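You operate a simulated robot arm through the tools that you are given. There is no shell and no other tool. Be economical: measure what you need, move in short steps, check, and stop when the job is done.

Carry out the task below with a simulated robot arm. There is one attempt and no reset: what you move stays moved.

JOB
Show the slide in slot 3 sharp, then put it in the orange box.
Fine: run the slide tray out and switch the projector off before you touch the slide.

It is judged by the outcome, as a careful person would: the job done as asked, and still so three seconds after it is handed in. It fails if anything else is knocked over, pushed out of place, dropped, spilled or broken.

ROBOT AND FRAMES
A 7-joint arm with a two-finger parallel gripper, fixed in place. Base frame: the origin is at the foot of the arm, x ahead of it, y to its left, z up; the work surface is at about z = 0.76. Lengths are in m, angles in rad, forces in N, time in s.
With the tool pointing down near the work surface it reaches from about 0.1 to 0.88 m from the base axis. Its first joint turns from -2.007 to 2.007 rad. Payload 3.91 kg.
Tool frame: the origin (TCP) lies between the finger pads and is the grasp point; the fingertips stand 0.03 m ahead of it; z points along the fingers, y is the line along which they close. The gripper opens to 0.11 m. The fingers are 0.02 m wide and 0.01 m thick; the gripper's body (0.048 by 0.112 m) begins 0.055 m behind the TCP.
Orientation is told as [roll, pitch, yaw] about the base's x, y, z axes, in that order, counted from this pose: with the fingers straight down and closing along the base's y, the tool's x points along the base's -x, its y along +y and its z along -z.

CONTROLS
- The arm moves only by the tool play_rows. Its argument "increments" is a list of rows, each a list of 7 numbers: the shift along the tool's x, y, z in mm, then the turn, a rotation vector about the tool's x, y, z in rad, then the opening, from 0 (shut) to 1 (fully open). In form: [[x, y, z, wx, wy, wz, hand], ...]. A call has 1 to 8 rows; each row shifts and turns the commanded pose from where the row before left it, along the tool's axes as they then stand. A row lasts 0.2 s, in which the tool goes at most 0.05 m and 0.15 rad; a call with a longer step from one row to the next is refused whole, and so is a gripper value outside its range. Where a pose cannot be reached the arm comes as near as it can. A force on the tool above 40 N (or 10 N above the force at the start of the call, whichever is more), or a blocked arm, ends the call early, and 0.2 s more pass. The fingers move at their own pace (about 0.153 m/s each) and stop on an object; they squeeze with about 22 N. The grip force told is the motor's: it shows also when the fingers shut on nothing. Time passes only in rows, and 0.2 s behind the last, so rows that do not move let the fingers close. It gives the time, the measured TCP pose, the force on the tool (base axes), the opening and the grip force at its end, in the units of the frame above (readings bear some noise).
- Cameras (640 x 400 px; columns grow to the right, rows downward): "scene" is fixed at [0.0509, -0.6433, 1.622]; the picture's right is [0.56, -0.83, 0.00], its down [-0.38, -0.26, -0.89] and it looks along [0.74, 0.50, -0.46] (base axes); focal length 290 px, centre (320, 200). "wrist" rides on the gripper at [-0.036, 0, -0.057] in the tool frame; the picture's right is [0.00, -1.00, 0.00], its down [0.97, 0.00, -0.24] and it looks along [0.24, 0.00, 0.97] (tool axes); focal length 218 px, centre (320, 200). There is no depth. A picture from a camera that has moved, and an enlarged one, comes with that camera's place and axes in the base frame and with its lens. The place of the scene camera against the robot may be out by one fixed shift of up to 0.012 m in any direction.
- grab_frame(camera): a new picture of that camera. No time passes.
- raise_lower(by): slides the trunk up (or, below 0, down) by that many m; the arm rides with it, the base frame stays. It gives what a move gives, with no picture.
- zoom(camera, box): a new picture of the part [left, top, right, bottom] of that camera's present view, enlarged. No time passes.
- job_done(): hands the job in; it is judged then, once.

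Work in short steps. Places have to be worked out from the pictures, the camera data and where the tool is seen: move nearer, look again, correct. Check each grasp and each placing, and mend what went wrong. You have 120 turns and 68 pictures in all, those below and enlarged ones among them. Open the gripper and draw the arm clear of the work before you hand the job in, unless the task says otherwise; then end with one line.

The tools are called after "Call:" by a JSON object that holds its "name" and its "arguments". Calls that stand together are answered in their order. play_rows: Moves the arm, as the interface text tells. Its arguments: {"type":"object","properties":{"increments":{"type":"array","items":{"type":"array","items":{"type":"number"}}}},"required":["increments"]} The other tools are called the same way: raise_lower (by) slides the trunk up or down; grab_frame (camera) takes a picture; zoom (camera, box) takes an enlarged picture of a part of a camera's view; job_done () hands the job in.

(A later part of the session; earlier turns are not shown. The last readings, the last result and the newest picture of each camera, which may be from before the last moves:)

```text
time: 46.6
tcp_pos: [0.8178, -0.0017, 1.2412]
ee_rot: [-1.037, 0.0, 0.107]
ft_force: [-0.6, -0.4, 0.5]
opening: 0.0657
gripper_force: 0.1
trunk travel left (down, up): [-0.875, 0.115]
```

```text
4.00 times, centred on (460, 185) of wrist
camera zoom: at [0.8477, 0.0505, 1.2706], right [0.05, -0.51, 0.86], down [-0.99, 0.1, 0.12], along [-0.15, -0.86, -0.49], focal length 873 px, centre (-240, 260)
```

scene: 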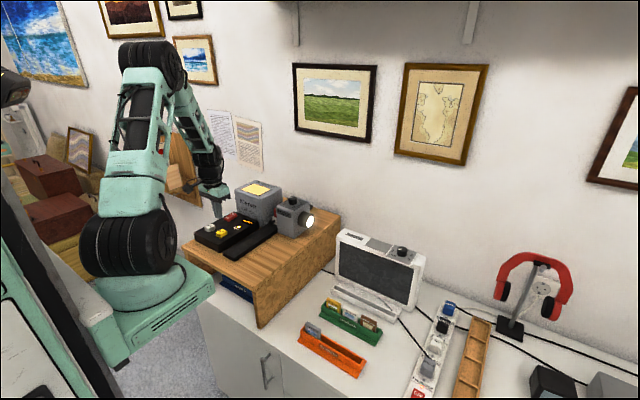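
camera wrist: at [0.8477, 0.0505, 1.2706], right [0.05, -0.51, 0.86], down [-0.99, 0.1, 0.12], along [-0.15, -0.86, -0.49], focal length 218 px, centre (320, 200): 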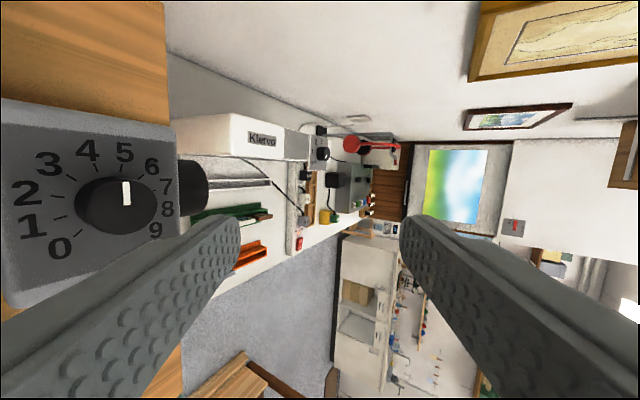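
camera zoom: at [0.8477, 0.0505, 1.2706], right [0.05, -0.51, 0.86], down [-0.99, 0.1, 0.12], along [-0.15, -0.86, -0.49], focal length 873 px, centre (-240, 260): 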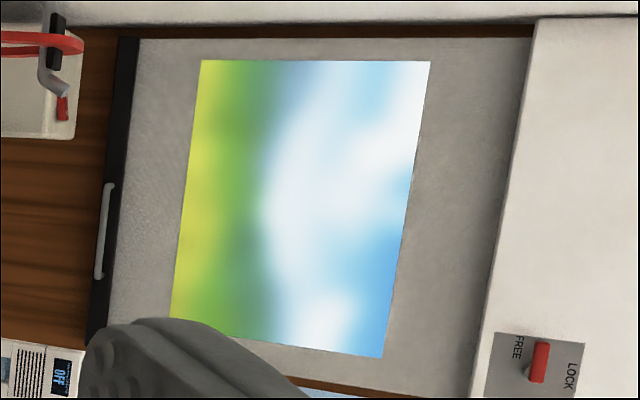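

Clearly blurrier at 4.5 than at 4 (blur saturates), so focus lies just below 4, around 3.7. I go back 24°.

Call:
{"name": "play_rows", "arguments": {"increments": [[0, 0, 0, -0.148, 0, 0, 0.6], [0, 0, 0, -0.148, 0, 0, 0.6], [0, 0, 0, -0.148, 0, 0, 0.6], [0, 0, 0, -0.148, 0, 0, 0.6], [0, 0, 0, -0.148, 0, 0, 0.6], [0, 0, 0, -0.148, 0, 0, 0.6], [0, 0, 0, -0.148, 0, 0, 0.6], [0, 0, 0, 0, 0, 0, 0.6]]}}

Call:
{"name": "play_rows", "arguments": {"increments": [[0, 0, 40, 0, 0, 0, 0.6], [0, 0, 40, 0, 0, 0, 0.6], [0, 0, 25, 0, 0, 0, 0.6], [0, 0, 15, 0, 0, 0, 0.6], [0, 0, 0, 0, 0, 0, 0.25], [0, 0, 0, 0, 0, 0, 0.15], [0, 0, 0, 0, 0, 0, 0.15]]}}

Call:
{"name": "play_rows", "arguments": {"increments": [[0, 0, 0, 0, 0, -0.105, 0.15], [0, 0, 0, 0, 0, -0.105, 0.15], [0, 0, 0, 0, 0, -0.105, 0.15], [0, 0, 0, 0, 0, -0.104, 0.15], [0, 0, 0, 0, 0, 0, 0.15]]}}

Call:
{"name": "play_rows", "arguments": {"increments": [[0, 0, 0, 0, 0, 0, 0.5], [0, 0, 0, 0, 0, 0, 0.6], [0, 0, -40, 0, 0, 0, 0.6], [0, 0, -40, 0, 0, 0, 0.6], [0, 0, -40, 0, 0, 0, 0.6]]}}

Call:
{"name": "play_rows", "arguments": {"increments": [[0, 0, 0, 0.128, 0.074, 0, 0.6], [0, 0, 0, 0.128, 0.074, 0, 0.6], [0, 0, 0, 0.128, 0.074, 0, 0.6], [0, 0, 0, 0.128, 0.074, 0, 0.6], [0, 0, 0, 0.128, 0.074, 0, 0.6], [0, 0, 0, 0.128, 0.074, 0, 0.6], [0, 0, 0, 0.128, 0.074, 0, 0.6], [0, 0, 0, 0, 0, 0, 0.6]]}}

Call:
{"name": "grab_frame", "arguments": {"camera": "wrist"}}

```text
time: 48.4
tcp_pos: [0.8161, -0.0017, 1.2413]
ee_rot: [0.002, 0.002, 0.105]
ft_force: [0.2, 0.1, -0.2]
opening: 0.066
gripper_force: 0.0
trunk travel left (down, up): [-0.875, 0.115]
```

```text
time: 50.0
tcp_pos: [0.8178, -0.0013, 1.121]
ee_rot: [0.0, -0.001, 0.105]
ft_force: [0.6, -0.4, -2.5]
opening: 0.0332
gripper_force: 45.2
trunk travel left (down, up): [-0.875, 0.115]
```

```text
time: 51.2
tcp_pos: [0.8167, -0.0011, 1.1216]
ee_rot: [0.001, 0.0, 0.525]
ft_force: [-1.5, -1.8, 0.2]
opening: 0.0335
gripper_force: 44.5
trunk travel left (down, up): [-0.875, 0.115]
```

```text
time: 52.4
tcp_pos: [0.8183, -0.0011, 1.2413]
ee_rot: [-0.001, 0.0, 0.523]
ft_force: [0.3, -0.5, 0.1]
opening: 0.0662
gripper_force: 0.1
trunk travel left (down, up): [-0.875, 0.115]
```

```text
time: 54.2
tcp_pos: [0.8183, -0.001, 1.2409]
ee_rot: [-0.971, 0.446, 0.287]
ft_force: [-0.4, 0.3, 0.2]
opening: 0.066
gripper_force: 0.1
trunk travel left (down, up): [-0.875, 0.115]
```

```text
31 pictures are left
camera wrist: at [0.8484, 0.056, 1.2549], right [0.5, -0.44, 0.75], down [-0.84, -0.04, 0.54], along [-0.21, -0.9, -0.39], focal length 218 px, centre (320, 200)
```

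wrist: 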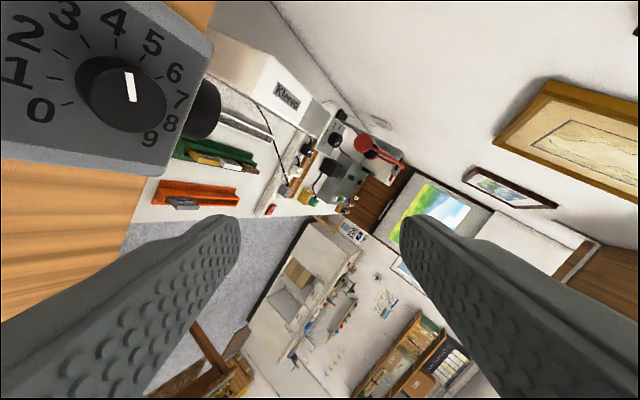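

Call:
{"name": "zoom", "arguments": {"camera": "wrist", "box": [380, 170, 500, 250]}}

```text
5.00 times, centred on (440, 210) of wrist
camera zoom: at [0.8484, 0.056, 1.2549], right [0.5, -0.44, 0.75], down [-0.84, -0.04, 0.54], along [-0.21, -0.9, -0.39], focal length 1091 px, centre (-280, 150)
```

zoom: 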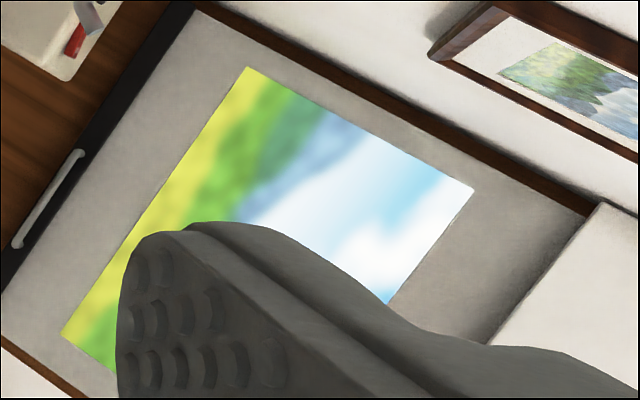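

Blur at 3.7 is similar to that at 4.0, and much worse at 4.5, so the sharp point should be about 3.85. I turn +4.5° and look with the fingers shut to avoid occlusion.

Call:
{"name": "play_rows", "arguments": {"increments": [[0, 0, 0, -0.128, -0.074, 0, 0.6], [0, 0, 0, -0.128, -0.074, 0, 0.6], [0, 0, 0, -0.128, -0.074, 0, 0.6], [0, 0, 0, -0.128, -0.074, 0, 0.6], [0, 0, 0, -0.128, -0.074, 0, 0.6], [0, 0, 0, -0.128, -0.074, 0, 0.6], [0, 0, 0, -0.128, -0.074, 0, 0.6], [0, 0, 0, 0, 0, 0, 0.6]]}}

Call:
{"name": "play_rows", "arguments": {"increments": [[0, 0, 40, 0, 0, 0, 0.6], [0, 0, 40, 0, 0, 0, 0.6], [0, 0, 25, 0, 0, 0, 0.6], [0, 0, 15, 0, 0, 0, 0.6], [0, 0, 0, 0, 0, 0, 0.25], [0, 0, 0, 0, 0, 0, 0.15], [0, 0, 0, 0, 0, 0, 0.15]]}}

Call:
{"name": "play_rows", "arguments": {"increments": [[0, 0, 0, 0, 0, 0.04, 0.15], [0, 0, 0, 0, 0, 0.0385, 0.15], [0, 0, 0, 0, 0, 0, 0.15], [0, 0, 0, 0, 0, 0, 0.15]]}}

Call:
{"name": "play_rows", "arguments": {"increments": [[0, 0, 0, 0, 0, 0, 0.5], [0, 0, 0, 0, 0, 0, 0.6], [0, 0, -40, 0, 0, 0, 0.6], [0, 0, -40, 0, 0, 0, 0.6], [0, 0, -40, 0, 0, 0, 0]]}}

Call:
{"name": "play_rows", "arguments": {"increments": [[0, 0, 0, 0.132, 0.065, 0, 0], [0, 0, 0, 0.132, 0.065, 0, 0], [0, 0, 0, 0.132, 0.065, 0, 0], [0, 0, 0, 0.132, 0.065, 0, 0], [0, 0, 0, 0.132, 0.065, 0, 0], [0, 0, 0, 0.132, 0.065, 0, 0], [0, 0, 0, 0.132, 0.065, 0, 0], [0, 0, 0, 0, 0, 0, 0]]}}

Call:
{"name": "zoom", "arguments": {"camera": "wrist", "box": [380, 165, 500, 245]}}

```text
time: 56.0
tcp_pos: [0.8176, -0.002, 1.2408]
ee_rot: [0.002, 0.0, 0.525]
ft_force: [0.5, -0.2, 0.6]
opening: 0.0661
gripper_force: 0.0
trunk travel left (down, up): [-0.875, 0.115]
```

```text
time: 57.6
tcp_pos: [0.8177, -0.0013, 1.122]
ee_rot: [0.0, -0.001, 0.523]
ft_force: [0.7, 0.2, -1.8]
opening: 0.0331
gripper_force: 45.0
trunk travel left (down, up): [-0.875, 0.115]
```

```text
time: 58.6
tcp_pos: [0.8174, -0.0011, 1.122]
ee_rot: [0.0, 0.0, 0.444]
ft_force: [3.3, -1.2, 1.2]
opening: 0.0336
gripper_force: 45.2
trunk travel left (down, up): [-0.875, 0.115]
```

```text
time: 59.8
tcp_pos: [0.8165, -0.0027, 1.24]
ee_rot: [0.001, 0.0, 0.445]
ft_force: [0.5, 0.2, 0.0]
opening: 0.0
gripper_force: 22.0
trunk travel left (down, up): [-0.875, 0.115]
```

```text
time: 61.6
tcp_pos: [0.8168, -0.0011, 1.2401]
ee_rot: [-0.983, 0.39, 0.236]
ft_force: [0.4, -0.4, 0.0]
opening: 0.0
gripper_force: 22.3
trunk travel left (down, up): [-0.875, 0.115]
```

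```text
5.00 times, centred on (440, 205) of wrist
camera zoom: at [0.8499, 0.0543, 1.2568], right [0.44, -0.47, 0.77], down [-0.87, 0.0, 0.49], along [-0.23, -0.88, -0.41], focal length 1091 px, centre (-280, 175)
```

zoom: 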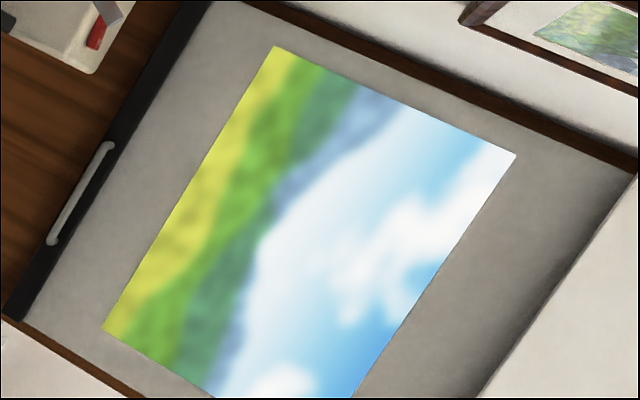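

Still soft, and comparably or slightly softer than at 3.7, so the trend points lower. I try 3.4 (−13.5°).

Call:
{"name": "play_rows", "arguments": {"increments": [[0, 0, 0, -0.132, -0.065, 0, 0], [0, 0, 0, -0.132, -0.065, 0, 0], [0, 0, 0, -0.132, -0.065, 0, 0], [0, 0, 0, -0.132, -0.065, 0, 0], [0, 0, 0, -0.132, -0.065, 0, 0.3], [0, 0, 0, -0.132, -0.065, 0, 0.6], [0, 0, 0, -0.132, -0.065, 0, 0.6], [0, 0, 0, 0, 0, 0, 0.6]]}}

Call:
{"name": "play_rows", "arguments": {"increments": [[0, 0, 40, 0, 0, 0, 0.6], [0, 0, 40, 0, 0, 0, 0.6], [0, 0, 25, 0, 0, 0, 0.6], [0, 0, 14, 0, 0, 0, 0.6], [0, 0, 0, 0, 0, 0, 0.25], [0, 0, 0, 0, 0, 0, 0.15], [0, 0, 0, 0, 0, 0, 0.15]]}}

Call:
{"name": "play_rows", "arguments": {"increments": [[0, 0, 0, 0, 0, -0.08, 0.15], [0, 0, 0, 0, 0, -0.08, 0.15], [0, 0, 0, 0, 0, -0.0756, 0.15], [0, 0, 0, 0, 0, 0, 0.15], [0, 0, 0, 0, 0, 0, 0.15]]}}

Call:
{"name": "play_rows", "arguments": {"increments": [[0, 0, 0, 0, 0, 0, 0.5], [0, 0, 0, 0, 0, 0, 0.6], [0, 0, -40, 0, 0, 0, 0.6], [0, 0, -40, 0, 0, 0, 0.6], [0, 0, -40, 0, 0, 0, 0]]}}

Call:
{"name": "play_rows", "arguments": {"increments": [[0, 0, 0, 0.115, 0.093, 0, 0], [0, 0, 0, 0.115, 0.093, 0, 0], [0, 0, 0, 0.115, 0.093, 0, 0], [0, 0, 0, 0.115, 0.093, 0, 0], [0, 0, 0, 0.115, 0.093, 0, 0], [0, 0, 0, 0.115, 0.093, 0, 0], [0, 0, 0, 0.115, 0.093, 0, 0], [0, 0, 0, 0, 0, 0, 0]]}}

Call:
{"name": "zoom", "arguments": {"camera": "wrist", "box": [375, 175, 495, 255]}}

```text
time: 63.4
tcp_pos: [0.8179, -0.0017, 1.2409]
ee_rot: [0.002, -0.002, 0.444]
ft_force: [0.1, -0.3, 0.2]
opening: 0.0661
gripper_force: 0.0
trunk travel left (down, up): [-0.875, 0.115]
```

```text
time: 65.0
tcp_pos: [0.8171, -0.0023, 1.1219]
ee_rot: [0.0, -0.001, 0.444]
ft_force: [1.0, -0.9, -1.5]
opening: 0.0337
gripper_force: 44.5
trunk travel left (down, up): [-0.875, 0.115]
```

```text
time: 66.2
tcp_pos: [0.8166, -0.0019, 1.1224]
ee_rot: [0.0, 0.001, 0.683]
ft_force: [3.8, -1.5, 2.9]
opening: 0.0333
gripper_force: 45.0
trunk travel left (down, up): [-0.875, 0.115]
```

```text
time: 67.4
tcp_pos: [0.8174, -0.0017, 1.2426]
ee_rot: [0.001, 0.0, 0.681]
ft_force: [-0.2, -1.0, 0.0]
opening: 0.0001
gripper_force: 22.2
trunk travel left (down, up): [-0.875, 0.115]
```

```text
time: 69.2
tcp_pos: [0.8182, -0.0017, 1.2429]
ee_rot: [-0.921, 0.573, 0.393]
ft_force: [-1.0, -0.7, 0.6]
opening: 0.0
gripper_force: 21.8
trunk travel left (down, up): [-0.875, 0.115]
```

```text
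5.00 times, centred on (435, 215) of wrist
camera zoom: at [0.8452, 0.0585, 1.252], right [0.63, -0.39, 0.67], down [-0.76, -0.1, 0.65], along [-0.19, -0.91, -0.36], focal length 1091 px, centre (-255, 125)
```

zoom: 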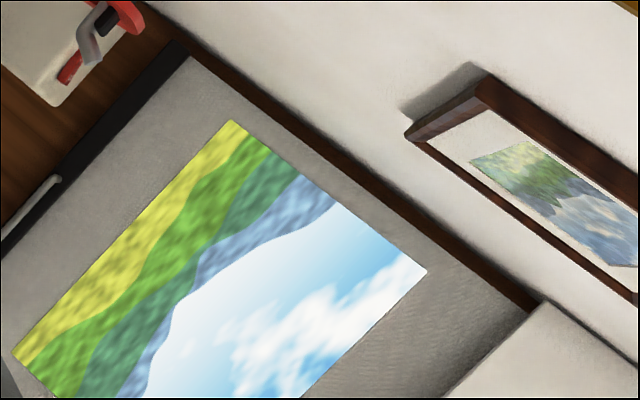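

Much sharper at 3.4. I zoom tighter to judge whether residual blur remains.

Call:
{"name": "zoom", "arguments": {"camera": "wrist", "box": [380, 195, 464, 260]}}

```text
6.15 times, centred on (422, 228) of wrist
camera zoom: at [0.8452, 0.0585, 1.252], right [0.63, -0.39, 0.67], down [-0.76, -0.1, 0.65], along [-0.19, -0.91, -0.36], focal length 1343 px, centre (-308, 31)
```

zoom: 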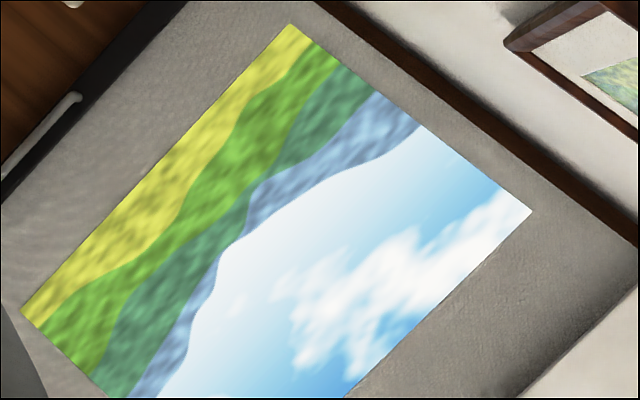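

This looks nearly sharp; to make sure 3.4 is the best point, I compare with 3.2 (−6°).

Call:
{"name": "play_rows", "arguments": {"increments": [[0, 0, 0, -0.115, -0.093, 0, 0], [0, 0, 0, -0.115, -0.093, 0, 0], [0, 0, 0, -0.115, -0.093, 0, 0], [0, 0, 0, -0.115, -0.093, 0, 0], [0, 0, 0, -0.115, -0.093, 0, 0.3], [0, 0, 0, -0.115, -0.093, 0, 0.6], [0, 0, 0, -0.115, -0.093, 0, 0.6], [0, 0, 0, 0, 0, 0, 0.6]]}}

Call:
{"name": "play_rows", "arguments": {"increments": [[0, 0, 40, 0, 0, 0, 0.6], [0, 0, 40, 0, 0, 0, 0.6], [0, 0, 25, 0, 0, 0, 0.6], [0, 0, 15, 0, 0, 0, 0.6], [0, 0, 0, 0, 0, 0, 0.25], [0, 0, 0, 0, 0, 0, 0.15], [0, 0, 0, 0, 0, 0, 0.15]]}}

Call:
{"name": "play_rows", "arguments": {"increments": [[0, 0, 0, 0, 0, -0.0525, 0.15], [0, 0, 0, 0, 0, -0.0525, 0.15], [0, 0, 0, 0, 0, 0, 0.15], [0, 0, 0, 0, 0, 0, 0.15]]}}

Call:
{"name": "play_rows", "arguments": {"increments": [[0, 0, 0, 0, 0, 0, 0.5], [0, 0, 0, 0, 0, 0, 0.6], [0, 0, -40, 0, 0, 0, 0.6], [0, 0, -40, 0, 0, 0, 0.6], [0, 0, -40, 0, 0, 0, 0]]}}

Call:
{"name": "play_rows", "arguments": {"increments": [[0, 0, 0, 0.105, 0.105, 0, 0], [0, 0, 0, 0.105, 0.105, 0, 0], [0, 0, 0, 0.105, 0.105, 0, 0], [0, 0, 0, 0.105, 0.105, 0, 0], [0, 0, 0, 0.105, 0.105, 0, 0], [0, 0, 0, 0.105, 0.105, 0, 0], [0, 0, 0, 0.105, 0.105, 0, 0], [0, 0, 0, 0, 0, 0, 0]]}}

Call:
{"name": "zoom", "arguments": {"camera": "wrist", "box": [376, 200, 460, 265]}}

```text
time: 71.0
tcp_pos: [0.8174, -0.0004, 1.2441]
ee_rot: [0.002, -0.002, 0.68]
ft_force: [0.6, -0.7, -0.6]
opening: 0.066
gripper_force: 0.1
trunk travel left (down, up): [-0.875, 0.115]
```

```text
time: 72.6
tcp_pos: [0.8182, -0.0005, 1.1213]
ee_rot: [-0.001, 0.001, 0.679]
ft_force: [4.6, -4.3, -2.5]
opening: 0.0335
gripper_force: 44.9
trunk travel left (down, up): [-0.875, 0.115]
```

```text
time: 73.6
tcp_pos: [0.8175, -0.0017, 1.1214]
ee_rot: [0.0, -0.001, 0.787]
ft_force: [7.8, -4.3, -3.1]
opening: 0.0336
gripper_force: 44.9
trunk travel left (down, up): [-0.875, 0.115]
```

```text
time: 74.8
tcp_pos: [0.817, -0.0009, 1.2421]
ee_rot: [0.002, -0.001, 0.789]
ft_force: [0.1, -0.1, 0.5]
opening: 0.0
gripper_force: 21.6
trunk travel left (down, up): [-0.875, 0.115]
```

```text
time: 76.6
tcp_pos: [0.8185, -0.0007, 1.2431]
ee_rot: [-0.879, 0.656, 0.467]
ft_force: [0.2, -0.5, 0.4]
opening: 0.0
gripper_force: 21.3
trunk travel left (down, up): [-0.875, 0.115]
```

```text
6.15 times, centred on (418, 232) of wrist
camera zoom: at [0.8426, 0.06, 1.2492], right [0.71, -0.36, 0.61], down [-0.69, -0.14, 0.71], along [-0.17, -0.92, -0.34], focal length 1343 px, centre (-283, 0)
```

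zoom: 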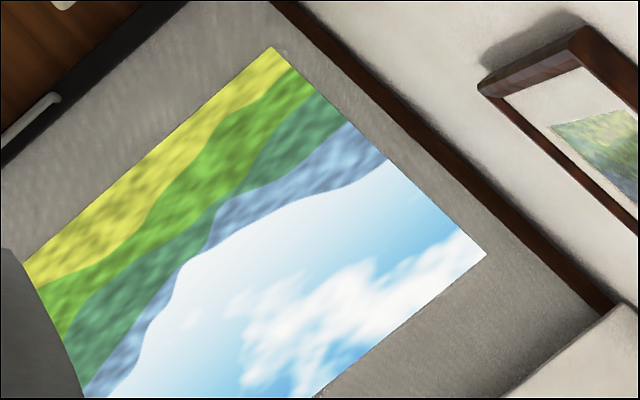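

3.2 looks about the same, marginally softer, so the best point is around 3.3. I turn back +0.06 rad to ≈3.32 and verify.

Call:
{"name": "play_rows", "arguments": {"increments": [[0, 0, 0, -0.105, -0.105, 0, 0], [0, 0, 0, -0.105, -0.105, 0, 0], [0, 0, 0, -0.105, -0.105, 0, 0], [0, 0, 0, -0.105, -0.105, 0, 0], [0, 0, 0, -0.105, -0.105, 0, 0.3], [0, 0, 0, -0.105, -0.105, 0, 0.6], [0, 0, 0, -0.105, -0.105, 0, 0.6], [0, 0, 0, 0, 0, 0, 0.6]]}}

Call:
{"name": "play_rows", "arguments": {"increments": [[0, 0, 40, 0, 0, 0, 0.6], [0, 0, 40, 0, 0, 0, 0.6], [0, 0, 25, 0, 0, 0, 0.6], [0, 0, 15, 0, 0, 0, 0.6], [0, 0, 0, 0, 0, 0, 0.25], [0, 0, 0, 0, 0, 0, 0.15], [0, 0, 0, 0, 0, 0, 0.15]]}}

Call:
{"name": "play_rows", "arguments": {"increments": [[0, 0, 0, 0, 0, 0.03, 0.15], [0, 0, 0, 0, 0, 0.03, 0.15], [0, 0, 0, 0, 0, 0, 0.15], [0, 0, 0, 0, 0, 0, 0.15]]}}

Call:
{"name": "play_rows", "arguments": {"increments": [[0, 0, 0, 0, 0, 0, 0.5], [0, 0, 0, 0, 0, 0, 0.6], [0, 0, -40, 0, 0, 0, 0.6], [0, 0, -40, 0, 0, 0, 0.6], [0, 0, -40, 0, 0, 0, 0]]}}

Call:
{"name": "play_rows", "arguments": {"increments": [[0, 0, 0, 0.11, 0.098, 0, 0], [0, 0, 0, 0.11, 0.098, 0, 0], [0, 0, 0, 0.11, 0.098, 0, 0], [0, 0, 0, 0.11, 0.098, 0, 0], [0, 0, 0, 0.11, 0.098, 0, 0], [0, 0, 0, 0.11, 0.098, 0, 0], [0, 0, 0, 0.11, 0.098, 0, 0], [0, 0, 0, 0, 0, 0, 0]]}}

Call:
{"name": "zoom", "arguments": {"camera": "wrist", "box": [380, 195, 464, 260]}}

```text
time: 78.4
tcp_pos: [0.818, -0.0012, 1.2429]
ee_rot: [-0.001, -0.002, 0.788]
ft_force: [-0.4, -0.7, 0.5]
opening: 0.066
gripper_force: 0.0
trunk travel left (down, up): [-0.875, 0.115]
```

```text
time: 80.0
tcp_pos: [0.8172, -0.0014, 1.1213]
ee_rot: [-0.001, 0.0, 0.785]
ft_force: [1.9, -1.1, -2.1]
opening: 0.0333
gripper_force: 45.0
trunk travel left (down, up): [-0.875, 0.115]
```

```text
time: 81.0
tcp_pos: [0.8175, -0.0017, 1.1228]
ee_rot: [-0.001, 0.0, 0.727]
ft_force: [3.4, -0.3, -4.5]
opening: 0.0334
gripper_force: 45.0
trunk travel left (down, up): [-0.875, 0.115]
```

```text
time: 82.2
tcp_pos: [0.817, -0.0041, 1.2431]
ee_rot: [0.0, -0.001, 0.726]
ft_force: [0.8, 0.4, -0.2]
opening: 0.0
gripper_force: 22.1
trunk travel left (down, up): [-0.875, 0.115]
```

```text
time: 84.0
tcp_pos: [0.8182, -0.0013, 1.2426]
ee_rot: [-0.897, 0.607, 0.428]
ft_force: [-0.8, -0.8, -0.1]
opening: 0.0
gripper_force: 21.6
trunk travel left (down, up): [-0.875, 0.115]
```

```text
6.15 times, centred on (422, 228) of wrist
camera zoom: at [0.8441, 0.0589, 1.2512], right [0.66, -0.38, 0.64], down [-0.73, -0.12, 0.68], along [-0.18, -0.92, -0.36], focal length 1343 px, centre (-308, 31)
```

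zoom: 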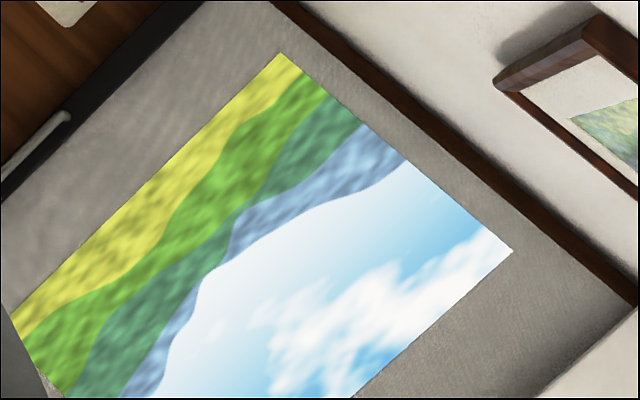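

The picture is sharp at ≈3.32. Next I run the tray out: untilt, square the hand, and go over to the BACK button at (0.593, 0.228).

Call:
{"name": "play_rows", "arguments": {"increments": [[0, 0, 0, -0.11, -0.098, 0, 0], [0, 0, 0, -0.11, -0.098, 0, 0], [0, 0, 0, -0.11, -0.098, 0, 0], [0, 0, 0, -0.11, -0.098, 0, 0], [0, 0, 0, -0.11, -0.098, 0, 0], [0, 0, 0, -0.11, -0.098, 0, 0], [0, 0, 0, -0.11, -0.098, 0, 0], [0, 0, 0, 0, 0, 0, 0]]}}

Call:
{"name": "play_rows", "arguments": {"increments": [[0, 0, 0, 0, 0, 0.1453, 0], [0, 0, 0, 0, 0, 0.1453, 0], [0, 0, 0, 0, 0, 0.1453, 0], [0, 0, 0, 0, 0, 0.1453, 0], [0, 0, 0, 0, 0, 0.1453, 0]]}}

Call:
{"name": "play_rows", "arguments": {"increments": [[32, 33, 0, 0, 0, 0, 0], [32, 33, 0, 0, 0, 0, 0], [32, 33, 0, 0, 0, 0, 0], [32, 33, 0, 0, 0, 0, 0], [32, 33, 0, 0, 0, 0, 0], [32, 33, 0, 0, 0, 0, 0], [33, 31, 0, 0, 0, 0, 0], [0, 0, 40, 0, 0, 0, 0]]}}

Call:
{"name": "play_rows", "arguments": {"increments": [[0, 0, 40, 0, 0, 0, 0], [0, 0, 40, 0, 0, 0, 0], [0, 0, 0, 0, 0, 0, 0]]}}

Call:
{"name": "grab_frame", "arguments": {"camera": "wrist"}}

```text
time: 85.8
tcp_pos: [0.8179, -0.0021, 1.2417]
ee_rot: [0.002, -0.002, 0.726]
ft_force: [-0.6, 0.7, 0.6]
opening: 0.0001
gripper_force: 22.1
trunk travel left (down, up): [-0.875, 0.115]
```

```text
time: 87.0
tcp_pos: [0.8174, -0.0026, 1.2418]
ee_rot: [0.0, 0.0, -0.002]
ft_force: [-0.2, 0.2, 0.1]
opening: 0.0
gripper_force: 21.1
trunk travel left (down, up): [-0.875, 0.115]
```

```text
time: 88.8
tcp_pos: [0.5921, 0.2289, 1.2021]
ee_rot: [0.001, 0.0, 0.0]
ft_force: [-0.7, -0.5, 0.3]
opening: 0.0001
gripper_force: 22.3
trunk travel left (down, up): [-0.875, 0.115]
```

```text
time: 89.6
tcp_pos: [0.5929, 0.2281, 1.122]
ee_rot: [0.0, -0.001, 0.0]
ft_force: [0.2, 0.3, -0.2]
opening: 0.0001
gripper_force: 22.0
trunk travel left (down, up): [-0.875, 0.115]
```

```text
24 pictures are left
camera wrist: at [0.6284, 0.2271, 1.1787], right [0.0, -1.0, 0.0], down [-0.97, 0.0, 0.24], along [-0.24, 0.0, -0.97], focal length 218 px, centre (320, 200)
```

wrist: 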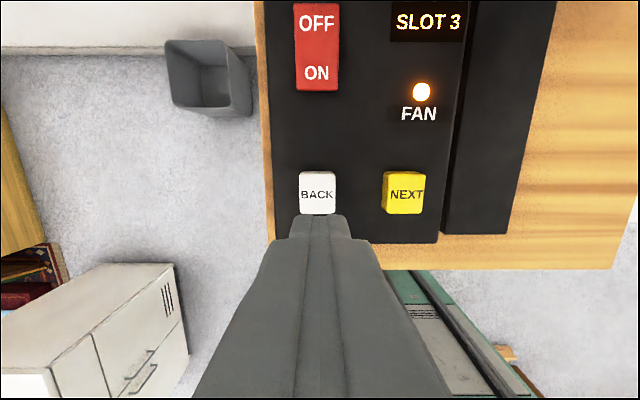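

Aligned over BACK. I press once as with NEXT and check the display.

Call:
{"name": "play_rows", "arguments": {"increments": [[0, 0, 40, 0, 0, 0, 0], [0, 0, 30, 0, 0, 0, 0], [0, 0, 12, 0, 0, 0, 0], [0, 0, 6, 0, 0, 0, 0], [0, 0, -10, 0, 0, 0, 0], [0, 0, -40, 0, 0, 0, 0], [0, 0, -38, 0, 0, 0, 0], [0, 0, 0, 0, 0, 0, 0]]}}

Call:
{"name": "grab_frame", "arguments": {"camera": "wrist"}}

```text
time: 91.4
tcp_pos: [0.5911, 0.2271, 1.1221]
ee_rot: [-0.001, 0.0, 0.0]
ft_force: [0.6, -0.2, 0.5]
opening: 0.0
gripper_force: 22.5
trunk travel left (down, up): [-0.875, 0.115]
```

```text
23 pictures are left
camera wrist: at [0.6272, 0.2273, 1.1789], right [0.0, -1.0, 0.0], down [-0.97, 0.0, 0.24], along [-0.24, 0.0, -0.97], focal length 218 px, centre (320, 200)
```

wrist: 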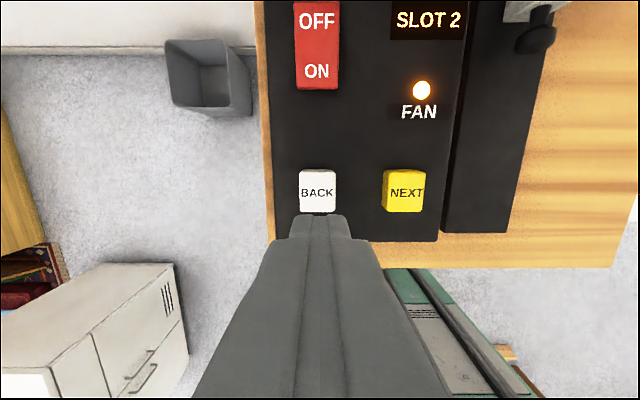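

"SLOT 2" — it works. I press BACK twice more, with pauses for the tray.

Call:
{"name": "play_rows", "arguments": {"increments": [[0, 0, 40, 0, 0, 0, 0], [0, 0, 30, 0, 0, 0, 0], [0, 0, 12, 0, 0, 0, 0], [0, 0, 6, 0, 0, 0, 0], [0, 0, -10, 0, 0, 0, 0], [0, 0, -40, 0, 0, 0, 0], [0, 0, -38, 0, 0, 0, 0], [0, 0, 0, 0, 0, 0, 0]]}}

Call:
{"name": "play_rows", "arguments": {"increments": [[0, 0, 40, 0, 0, 0, 0], [0, 0, 30, 0, 0, 0, 0], [0, 0, 12, 0, 0, 0, 0], [0, 0, 6, 0, 0, 0, 0], [0, 0, -10, 0, 0, 0, 0], [0, 0, -40, 0, 0, 0, 0], [0, 0, -38, 0, 0, 0, 0], [0, 0, 0, 0, 0, 0, 0]]}}

Call:
{"name": "grab_frame", "arguments": {"camera": "wrist"}}

```text
time: 93.2
tcp_pos: [0.5926, 0.2277, 1.1228]
ee_rot: [0.0, 0.0, -0.001]
ft_force: [0.3, -0.4, -0.4]
opening: 0.0
gripper_force: 22.4
trunk travel left (down, up): [-0.875, 0.115]
```

```text
time: 95.0
tcp_pos: [0.5935, 0.2267, 1.1227]
ee_rot: [-0.002, 0.0, 0.0]
ft_force: [-0.5, 0.6, 0.9]
opening: 0.0002
gripper_force: 22.4
trunk travel left (down, up): [-0.875, 0.115]
```

```text
22 pictures are left
camera wrist: at [0.6282, 0.2264, 1.1794], right [0.0, -1.0, 0.0], down [-0.97, 0.0, 0.24], along [-0.24, 0.0, -0.97], focal length 218 px, centre (320, 200)
```

wrist: 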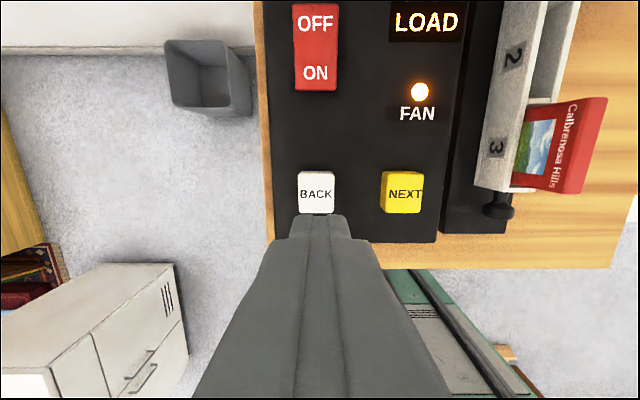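

Tray fully out ("LOAD"). Now I move above the OFF half of the rocker, at about (0.705, 0.229).

Call:
{"name": "play_rows", "arguments": {"increments": [[-40, 1, 0, 0, 0, 0, 0], [-40, 1, 0, 0, 0, 0, 0], [-32, 0, 0, 0, 0, 0, 0], [0, 0, 30, 0, 0, 0, 0], [0, 0, 20, 0, 0, 0, 0], [0, 0, 0, 0, 0, 0, 0]]}}

Call:
{"name": "grab_frame", "arguments": {"camera": "wrist"}}

```text
time: 96.4
tcp_pos: [0.7056, 0.2301, 1.072]
ee_rot: [0.0, 0.001, -0.001]
ft_force: [0.0, -0.2, -0.4]
opening: 0.0001
gripper_force: 21.8
trunk travel left (down, up): [-0.875, 0.115]
```

```text
21 pictures are left
camera wrist: at [0.7413, 0.2279, 1.129], right [0.0, -1.0, 0.0], down [-0.97, 0.0, 0.24], along [-0.24, 0.0, -0.97], focal length 218 px, centre (320, 200)
```

wrist: 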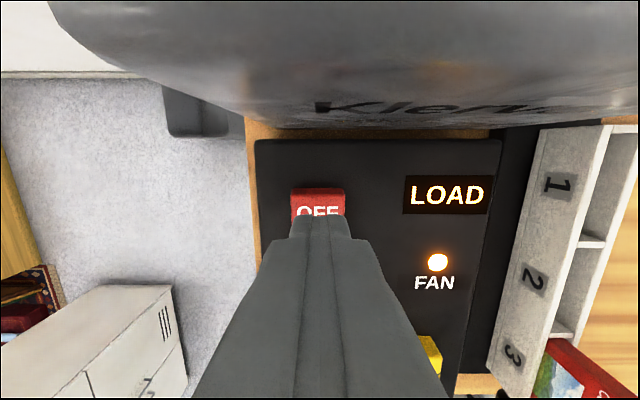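

The gripper's camera side is close to the lamp housing, so I tilt the hand back by 0.3 rad (tips forward) for clearance before pressing OFF.

Call:
{"name": "play_rows", "arguments": {"increments": [[0, 0, 0, 0, -0.149, 0, 0], [0, 0, 0, 0, -0.149, 0, 0], [3, 0, 9.6, 0, 0, 0, 0], [2, 0, 6.5, 0, 0, 0, 0], [0.9, 0, 2.9, 0, 0, 0, 0], [0.9, 0, 2.9, 0, 0, 0, 0], [0, 0, 0, 0, 0, 0, 0]]}}

Call:
{"name": "grab_frame", "arguments": {"camera": "wrist"}}

```text
time: 98.0
tcp_pos: [0.706, 0.2283, 1.0486]
ee_rot: [0.0, -0.3, 0.0]
ft_force: [0.2, -0.3, 0.1]
opening: 0.0002
gripper_force: 22.2
trunk travel left (down, up): [-0.875, 0.115]
```

```text
20 pictures are left
camera wrist: at [0.7221, 0.2289, 1.1144], right [0.0, -1.0, 0.0], down [-1.0, 0.0, -0.06], along [0.06, 0.0, -1.0], focal length 218 px, centre (320, 200)
```

wrist: 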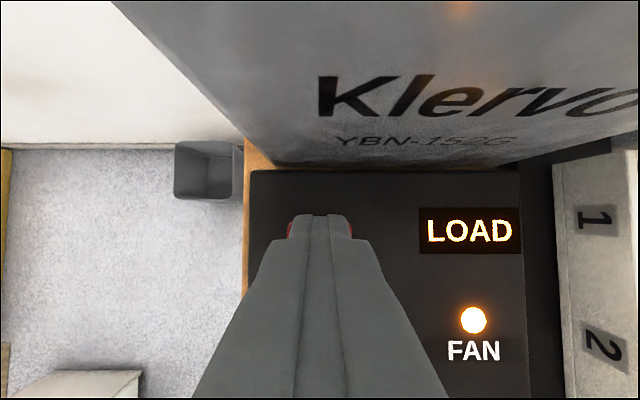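

Good clearance; fingertip covers the OFF half. I continue pressing down.

Call:
{"name": "play_rows", "arguments": {"increments": [[0.9, 0, 2.9, 0, 0, 0, 0], [0.9, 0, 2.9, 0, 0, 0, 0], [0.9, 0, 2.9, 0, 0, 0, 0], [0.6, 0, 1.9, 0, 0, 0, 0]]}}

Call:
{"name": "grab_frame", "arguments": {"camera": "wrist"}}

```text
time: 99.0
tcp_pos: [0.7043, 0.2292, 1.0408]
ee_rot: [0.002, -0.301, -0.001]
ft_force: [-7.1, -5.2, 30.7]
opening: 0.0
gripper_force: 22.2
trunk travel left (down, up): [-0.875, 0.115]
```

```text
19 pictures are left
camera wrist: at [0.7215, 0.2286, 1.1069], right [0.0, -1.0, 0.0], down [-1.0, 0.0, -0.06], along [0.06, 0.0, -1.0], focal length 218 px, centre (320, 200)
```

wrist: 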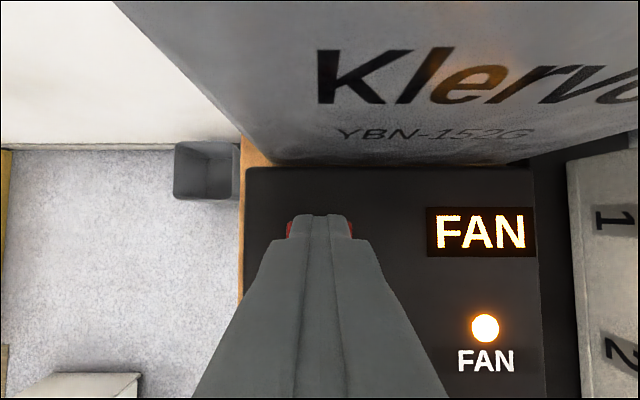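

It's switched off; the display shows "FAN" (cooling run-on). I lift away, untilt, and view the tray from above while it cools.

Call:
{"name": "play_rows", "arguments": {"increments": [[-9, 0, -28, 0, 0, 0, 0], [-9, 0, -28, 0, 0, 0, 0], [-9, 0, -28, 0, 0, 0, 0], [0, 0, 0, 0, 0.149, 0, 0], [0, 0, 0, 0, 0.149, 0, 0], [35, -33, 0, 0, 0, 0, 0], [35, -33, 0, 0, 0, 0, 0.3], [0, -33, 0, 0, 0, 0, 0.5]]}}

Call:
{"name": "play_rows", "arguments": {"increments": [[0, -30, 0, 0, 0, 0, 0.5], [0, 0, 0, 0, 0, 0, 0.5]]}}

Call:
{"name": "grab_frame", "arguments": {"camera": "wrist"}}

Call:
{"name": "zoom", "arguments": {"camera": "scene", "box": [190, 170, 300, 250]}}

```text
time: 100.8
tcp_pos: [0.6351, 0.1307, 1.1258]
ee_rot: [0.0, 0.0, 0.0]
ft_force: [0.4, 0.1, 0.7]
opening: 0.055
gripper_force: 0.1
trunk travel left (down, up): [-0.875, 0.115]
```

```text
time: 101.4
tcp_pos: [0.635, 0.0986, 1.126]
ee_rot: [0.0, -0.001, 0.0]
ft_force: [0.6, 0.3, -0.1]
opening: 0.055
gripper_force: 0.1
trunk travel left (down, up): [-0.875, 0.115]
```

```text
18 pictures are left
camera wrist: at [0.6708, 0.0985, 1.1832], right [0.0, -1.0, 0.0], down [-0.97, 0.0, 0.24], along [-0.24, 0.0, -0.97], focal length 218 px, centre (320, 200)
```

wrist: 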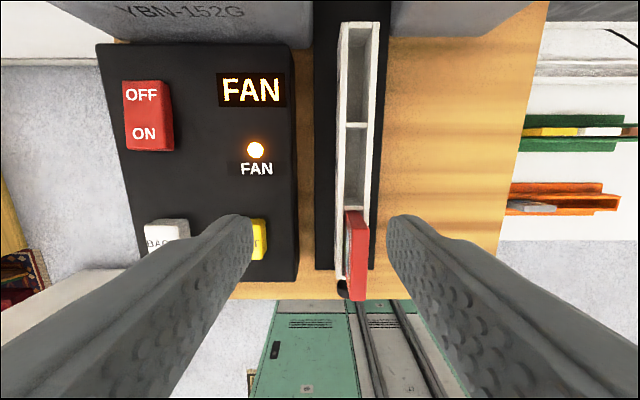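

```text
5.00 times, centred on (245, 210) of scene
camera zoom: at [0.0509, -0.6433, 1.622], right [0.56, -0.83, 0.0], down [-0.38, -0.26, -0.89], along [0.74, 0.5, -0.46], focal length 1451 px, centre (695, 150)
```

zoom: 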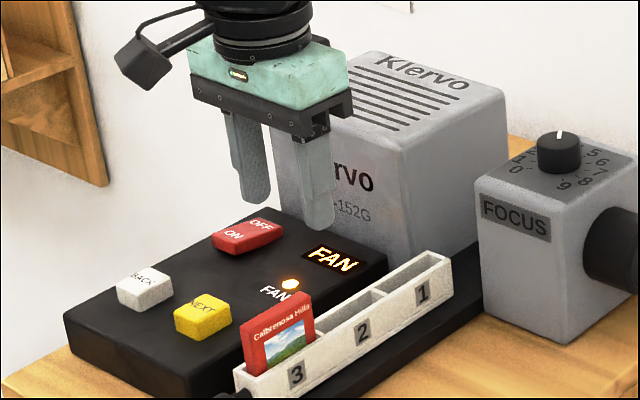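

The slide stands in x–z plane: centre about (0.597, 0.072), top z≈1.05, protruding ~30 mm above the tray. I move over it with the fingers straddling and check.

Call:
{"name": "play_rows", "arguments": {"increments": [[19, -13.5, 0, 0, 0, 0, 0.5], [19, -13.5, 0, 0, 0, 0, 0.5], [0, 0, 20, 0, 0, 0, 0.5], [0, 0, 0, 0, 0, 0, 0.5], [0, 0, 0, 0, 0, 0, 0.5], [0, 0, 0, 0, 0, 0, 0.5]]}}

Call:
{"name": "grab_frame", "arguments": {"camera": "wrist"}}

Call:
{"name": "zoom", "arguments": {"camera": "scene", "box": [190, 170, 300, 250]}}

```text
time: 102.8
tcp_pos: [0.5978, 0.0723, 1.1067]
ee_rot: [0.001, 0.0, 0.0]
ft_force: [0.6, -0.2, 0.2]
opening: 0.0547
gripper_force: 0.0
trunk travel left (down, up): [-0.875, 0.115]
```

```text
16 pictures are left
camera wrist: at [0.6332, 0.0727, 1.1633], right [0.0, -1.0, 0.0], down [-0.97, 0.0, 0.24], along [-0.24, 0.0, -0.97], focal length 218 px, centre (320, 200)
```

wrist: 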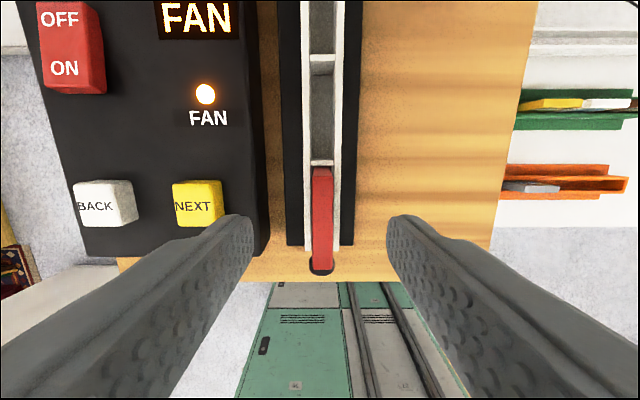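

```text
5.00 times, centred on (245, 210) of scene
camera zoom: at [0.0509, -0.6433, 1.622], right [0.56, -0.83, 0.0], down [-0.38, -0.26, -0.89], along [0.74, 0.5, -0.46], focal length 1451 px, centre (695, 150)
```

zoom: 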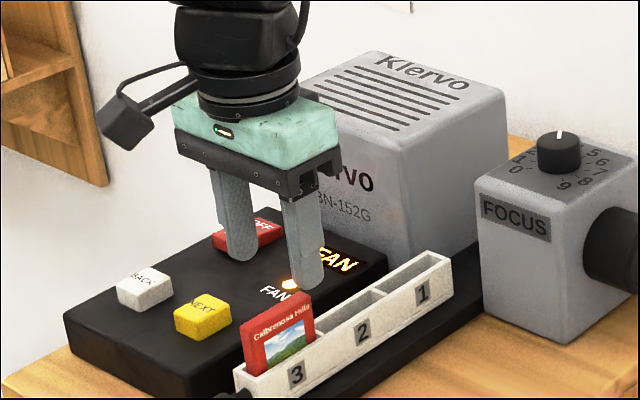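

Centred on the slide. A cautious person would let it cool, so I wait a few seconds while shifting 6 mm to the slide's middle, then check the fan.

Call:
{"name": "play_rows", "arguments": {"increments": [[6, 0, 0, 0, 0, 0, 0.5], [0, 0, 0, 0, 0, 0, 0.5], [0, 0, 0, 0, 0, 0, 0.5], [0, 0, 0, 0, 0, 0, 0.5], [0, 0, 0, 0, 0, 0, 0.5], [0, 0, 0, 0, 0, 0, 0.5], [0, 0, 0, 0, 0, 0, 0.5], [0, 0, 0, 0, 0, 0, 0.5]]}}

Call:
{"name": "play_rows", "arguments": {"increments": [[0, 0, 0, 0, 0, 0, 0.5], [0, 0, 0, 0, 0, 0, 0.5], [0, 0, 0, 0, 0, 0, 0.5], [0, 0, 0, 0, 0, 0, 0.5], [0, 0, 0, 0, 0, 0, 0.5], [0, 0, 0, 0, 0, 0, 0.5], [0, 0, 0, 0, 0, 0, 0.5], [0, 0, 0, 0, 0, 0, 0.5]]}}

Call:
{"name": "play_rows", "arguments": {"increments": [[0, 0, 0, 0, 0, 0, 0.5], [0, 0, 0, 0, 0, 0, 0.5], [0, 0, 0, 0, 0, 0, 0.5], [0, 0, 0, 0, 0, 0, 0.5], [0, 0, 0, 0, 0, 0, 0.5], [0, 0, 0, 0, 0, 0, 0.5], [0, 0, 0, 0, 0, 0, 0.5], [0, 0, 0, 0, 0, 0, 0.5]]}}

Call:
{"name": "zoom", "arguments": {"camera": "scene", "box": [190, 170, 300, 250]}}

```text
time: 104.6
tcp_pos: [0.5912, 0.074, 1.1063]
ee_rot: [-0.001, 0.001, -0.001]
ft_force: [-0.5, -0.2, -0.9]
opening: 0.0552
gripper_force: 0.1
trunk travel left (down, up): [-0.875, 0.115]
```

```text
time: 106.4
tcp_pos: [0.5917, 0.0735, 1.1068]
ee_rot: [0.001, 0.0, 0.0]
ft_force: [-0.6, 1.5, 0.4]
opening: 0.0547
gripper_force: 0.1
trunk travel left (down, up): [-0.875, 0.115]
```

```text
time: 108.2
tcp_pos: [0.5914, 0.0734, 1.1057]
ee_rot: [-0.001, -0.001, -0.002]
ft_force: [-0.5, -0.1, 0.0]
opening: 0.0549
gripper_force: 0.0
trunk travel left (down, up): [-0.875, 0.115]
```

```text
5.00 times, centred on (245, 210) of scene
camera zoom: at [0.0509, -0.6433, 1.622], right [0.56, -0.83, 0.0], down [-0.38, -0.26, -0.89], along [0.74, 0.5, -0.46], focal length 1451 px, centre (695, 150)
```

zoom: 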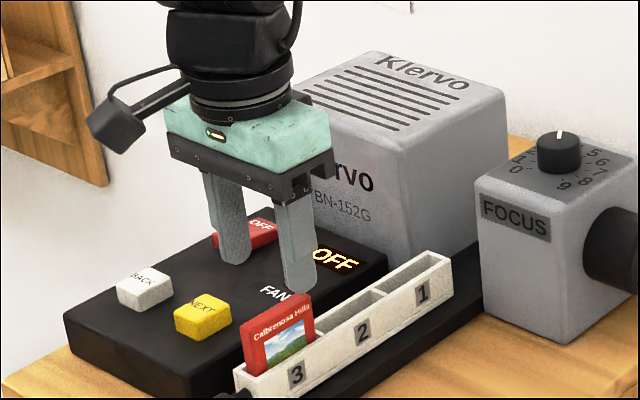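

Display now reads OFF and the fan has stopped. I lower 50 mm to straddle the slide and close slowly.

Call:
{"name": "play_rows", "arguments": {"increments": [[0, 0, 25, 0, 0, 0, 0.5], [0, 0, 15, 0, 0, 0, 0.5], [0, 0, 10, 0, 0, 0, 0.5], [0, 0, 0, 0, 0, 0, 0.35], [0, 0, 0, 0, 0, 0, 0.25]]}}

Call:
{"name": "zoom", "arguments": {"camera": "scene", "box": [200, 200, 277, 255]}}

```text
time: 109.4
tcp_pos: [0.5921, 0.0737, 1.0575]
ee_rot: [0.001, 0.0, -0.001]
ft_force: [-0.6, -0.8, -0.3]
opening: 0.0275
gripper_force: 0.0
trunk travel left (down, up): [-0.875, 0.115]
```

```text
7.27 times, centred on (238, 228) of scene
camera zoom: at [0.0509, -0.6433, 1.622], right [0.56, -0.83, 0.0], down [-0.38, -0.26, -0.89], along [0.74, 0.5, -0.46], focal length 2110 px, centre (913, 0)
```

zoom: 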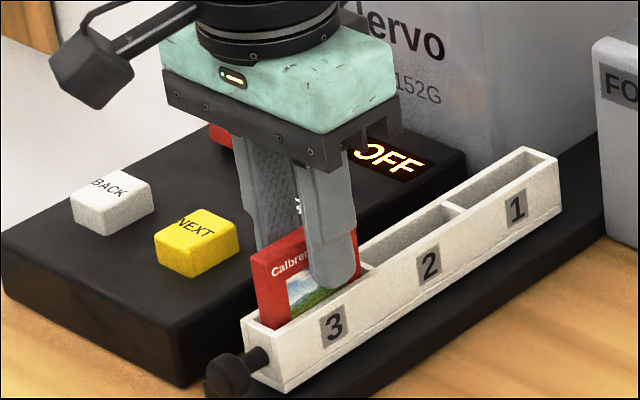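

Fingers straddle the slide just above the tray rim. I close and lift straight up.

Call:
{"name": "play_rows", "arguments": {"increments": [[0, 0, 0, 0, 0, 0, 0.12], [0, 0, 0, 0, 0, 0, 0.04], [0, 0, 0, 0, 0, 0, 0], [0, 0, 0, 0, 0, 0, 0]]}}

Call:
{"name": "play_rows", "arguments": {"increments": [[0, 0, -15, 0, 0, 0, 0], [0, 0, -20, 0, 0, 0, 0], [0, 0, -40, 0, 0, 0, 0], [0, 0, -40, 0, 0, 0, 0], [0, 0, -40, 0, 0, 0, 0]]}}

Call:
{"name": "grab_frame", "arguments": {"camera": "wrist"}}

Call:
{"name": "zoom", "arguments": {"camera": "scene", "box": [180, 110, 345, 230]}}

```text
time: 110.4
tcp_pos: [0.5917, 0.0725, 1.0569]
ee_rot: [0.0, 0.0, 0.001]
ft_force: [0.5, -0.7, -0.8]
opening: 0.0108
gripper_force: 22.3
trunk travel left (down, up): [-0.875, 0.115]
```

```text
time: 111.6
tcp_pos: [0.5916, 0.0729, 1.2117]
ee_rot: [0.001, -0.001, 0.0]
ft_force: [1.0, -0.6, -0.2]
opening: 0.0109
gripper_force: 22.5
trunk travel left (down, up): [-0.875, 0.115]
```

```text
12 pictures are left
camera wrist: at [0.6268, 0.0713, 1.2684], right [0.0, -1.0, 0.0], down [-0.97, 0.0, 0.24], along [-0.24, 0.0, -0.97], focal length 218 px, centre (320, 200)
```

wrist: 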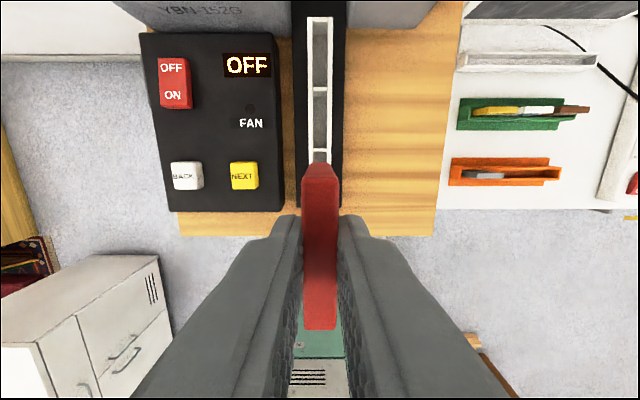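

```text
3.33 times, centred on (262, 170) of scene
camera zoom: at [0.0509, -0.6433, 1.622], right [0.56, -0.83, 0.0], down [-0.38, -0.26, -0.89], along [0.74, 0.5, -0.46], focal length 967 px, centre (512, 300)
```

zoom: 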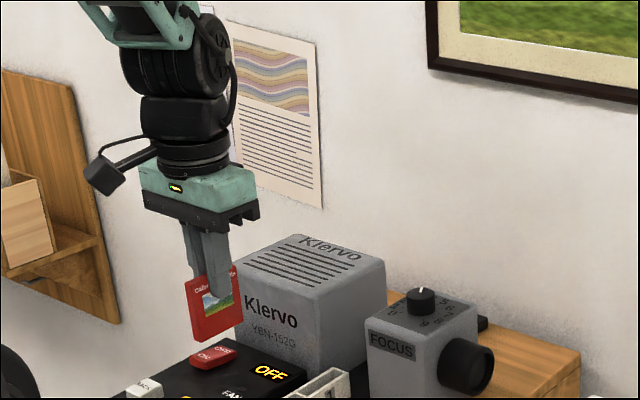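

The slide is held firmly (11 mm). The orange box lies along y, centre ≈(0.57, −0.34), with a grey slide at its +y end facing −x, so I carry the slide there high up and then yaw it −90°.

Call:
{"name": "play_rows", "arguments": {"increments": [[0, -45, 0, 0, 0, 0, 0], [0, -47, 0, 0, 0, 0, 0], [0, -47, 0, 0, 0, 0, 0], [0, -47, 0, 0, 0, 0, 0], [0, -47, 0, 0, 0, 0, 0], [0, -47, 0, 0, 0, 0, 0], [0, -47, 0, 0, 0, 0, 0], [0, -47, 0, 0, 0, 0, 0]]}}

Call:
{"name": "play_rows", "arguments": {"increments": [[10, -40, 20, 0, 0, 0, 0], [10, -40, 20, 0, 0, 0, 0], [0, 0, 40, 0, 0, 0, 0], [0, 0, 40, 0, 0, 0, 0], [0, 0, 0, 0, 0, 0, 0]]}}

Call:
{"name": "play_rows", "arguments": {"increments": [[0, 0, 0, 0, 0, 0.143, 0], [0, 0, 0, 0, 0, 0.143, 0], [0, 0, 0, 0, 0, 0.143, 0], [0, 0, 0, 0, 0, 0.143, 0], [0, 0, 0, 0, 0, 0.143, 0], [0, 0, 0, 0, 0, 0.143, 0]]}}

Call:
{"name": "play_rows", "arguments": {"increments": [[0, 0, 0, 0, 0, 0.143, 0], [0, 0, 0, 0, 0, 0.143, 0], [0, 0, 0, 0, 0, 0.143, 0], [0, 0, 0, 0, 0, 0.143, 0], [0, 0, 0, 0, 0, 0.141, 0], [0, 0, 0, 0, 0, 0, 0]]}}

Call:
{"name": "grab_frame", "arguments": {"camera": "wrist"}}

Call:
{"name": "zoom", "arguments": {"camera": "scene", "box": [270, 220, 435, 400]}}

```text
time: 113.4
tcp_pos: [0.5912, -0.2982, 1.211]
ee_rot: [-0.001, 0.002, 0.002]
ft_force: [-0.1, 0.5, -0.8]
opening: 0.0107
gripper_force: 22.3
trunk travel left (down, up): [-0.875, 0.115]
```

```text
time: 114.6
tcp_pos: [0.5712, -0.3807, 1.0905]
ee_rot: [-0.001, -0.001, 0.0]
ft_force: [0.7, 0.9, -0.6]
opening: 0.0109
gripper_force: 22.0
trunk travel left (down, up): [-0.875, 0.115]
```

```text
time: 116.0
tcp_pos: [0.5729, -0.3809, 1.0913]
ee_rot: [-0.001, 0.001, -0.861]
ft_force: [0.6, -0.3, 0.3]
opening: 0.0111
gripper_force: 21.6
trunk travel left (down, up): [-0.875, 0.115]
```

```text
time: 117.4
tcp_pos: [0.5718, -0.3801, 1.0918]
ee_rot: [-0.002, 0.001, -1.574]
ft_force: [-0.3, -0.4, -0.3]
opening: 0.0109
gripper_force: 22.2
trunk travel left (down, up): [-0.875, 0.115]
```

```text
10 pictures are left
camera wrist: at [0.5711, -0.4174, 1.1484], right [-1.0, 0.0, 0.0], down [0.0, 0.97, 0.24], along [0.0, 0.24, -0.97], focal length 218 px, centre (320, 200)
```

wrist: 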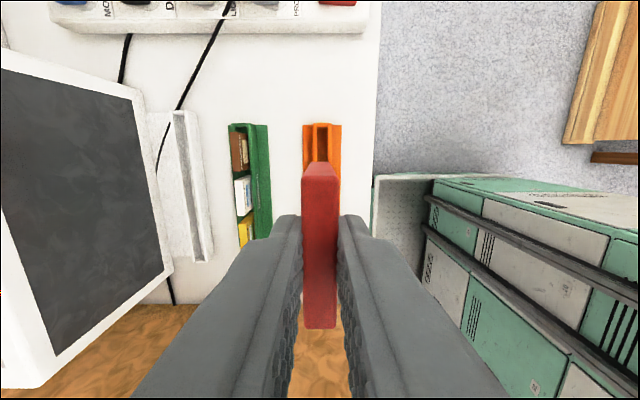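

```text
2.22 times, centred on (352, 310) of scene
camera zoom: at [0.0509, -0.6433, 1.622], right [0.56, -0.83, 0.0], down [-0.38, -0.26, -0.89], along [0.74, 0.5, -0.46], focal length 645 px, centre (248, -44)
```

zoom: 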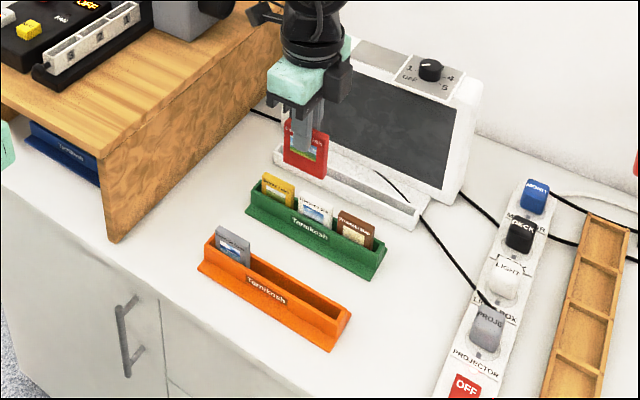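

I zoom on the box end visible beyond the slide to find the groove's x position.

Call:
{"name": "zoom", "arguments": {"camera": "wrist", "box": [270, 105, 370, 195]}}

```text
4.44 times, centred on (320, 150) of wrist
camera zoom: at [0.5711, -0.4174, 1.1484], right [-1.0, 0.0, 0.0], down [0.0, 0.97, 0.24], along [0.0, 0.24, -0.97], focal length 970 px, centre (320, 422)
```

zoom: 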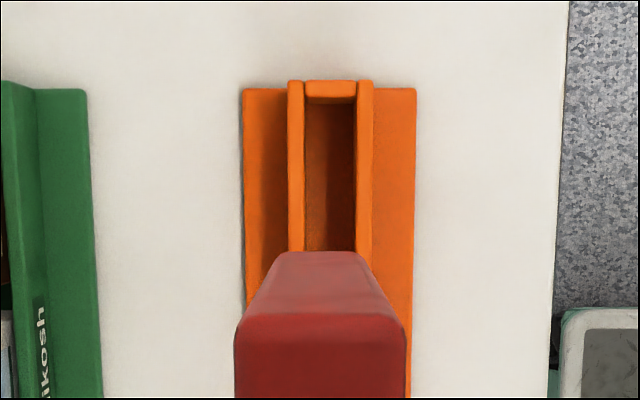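

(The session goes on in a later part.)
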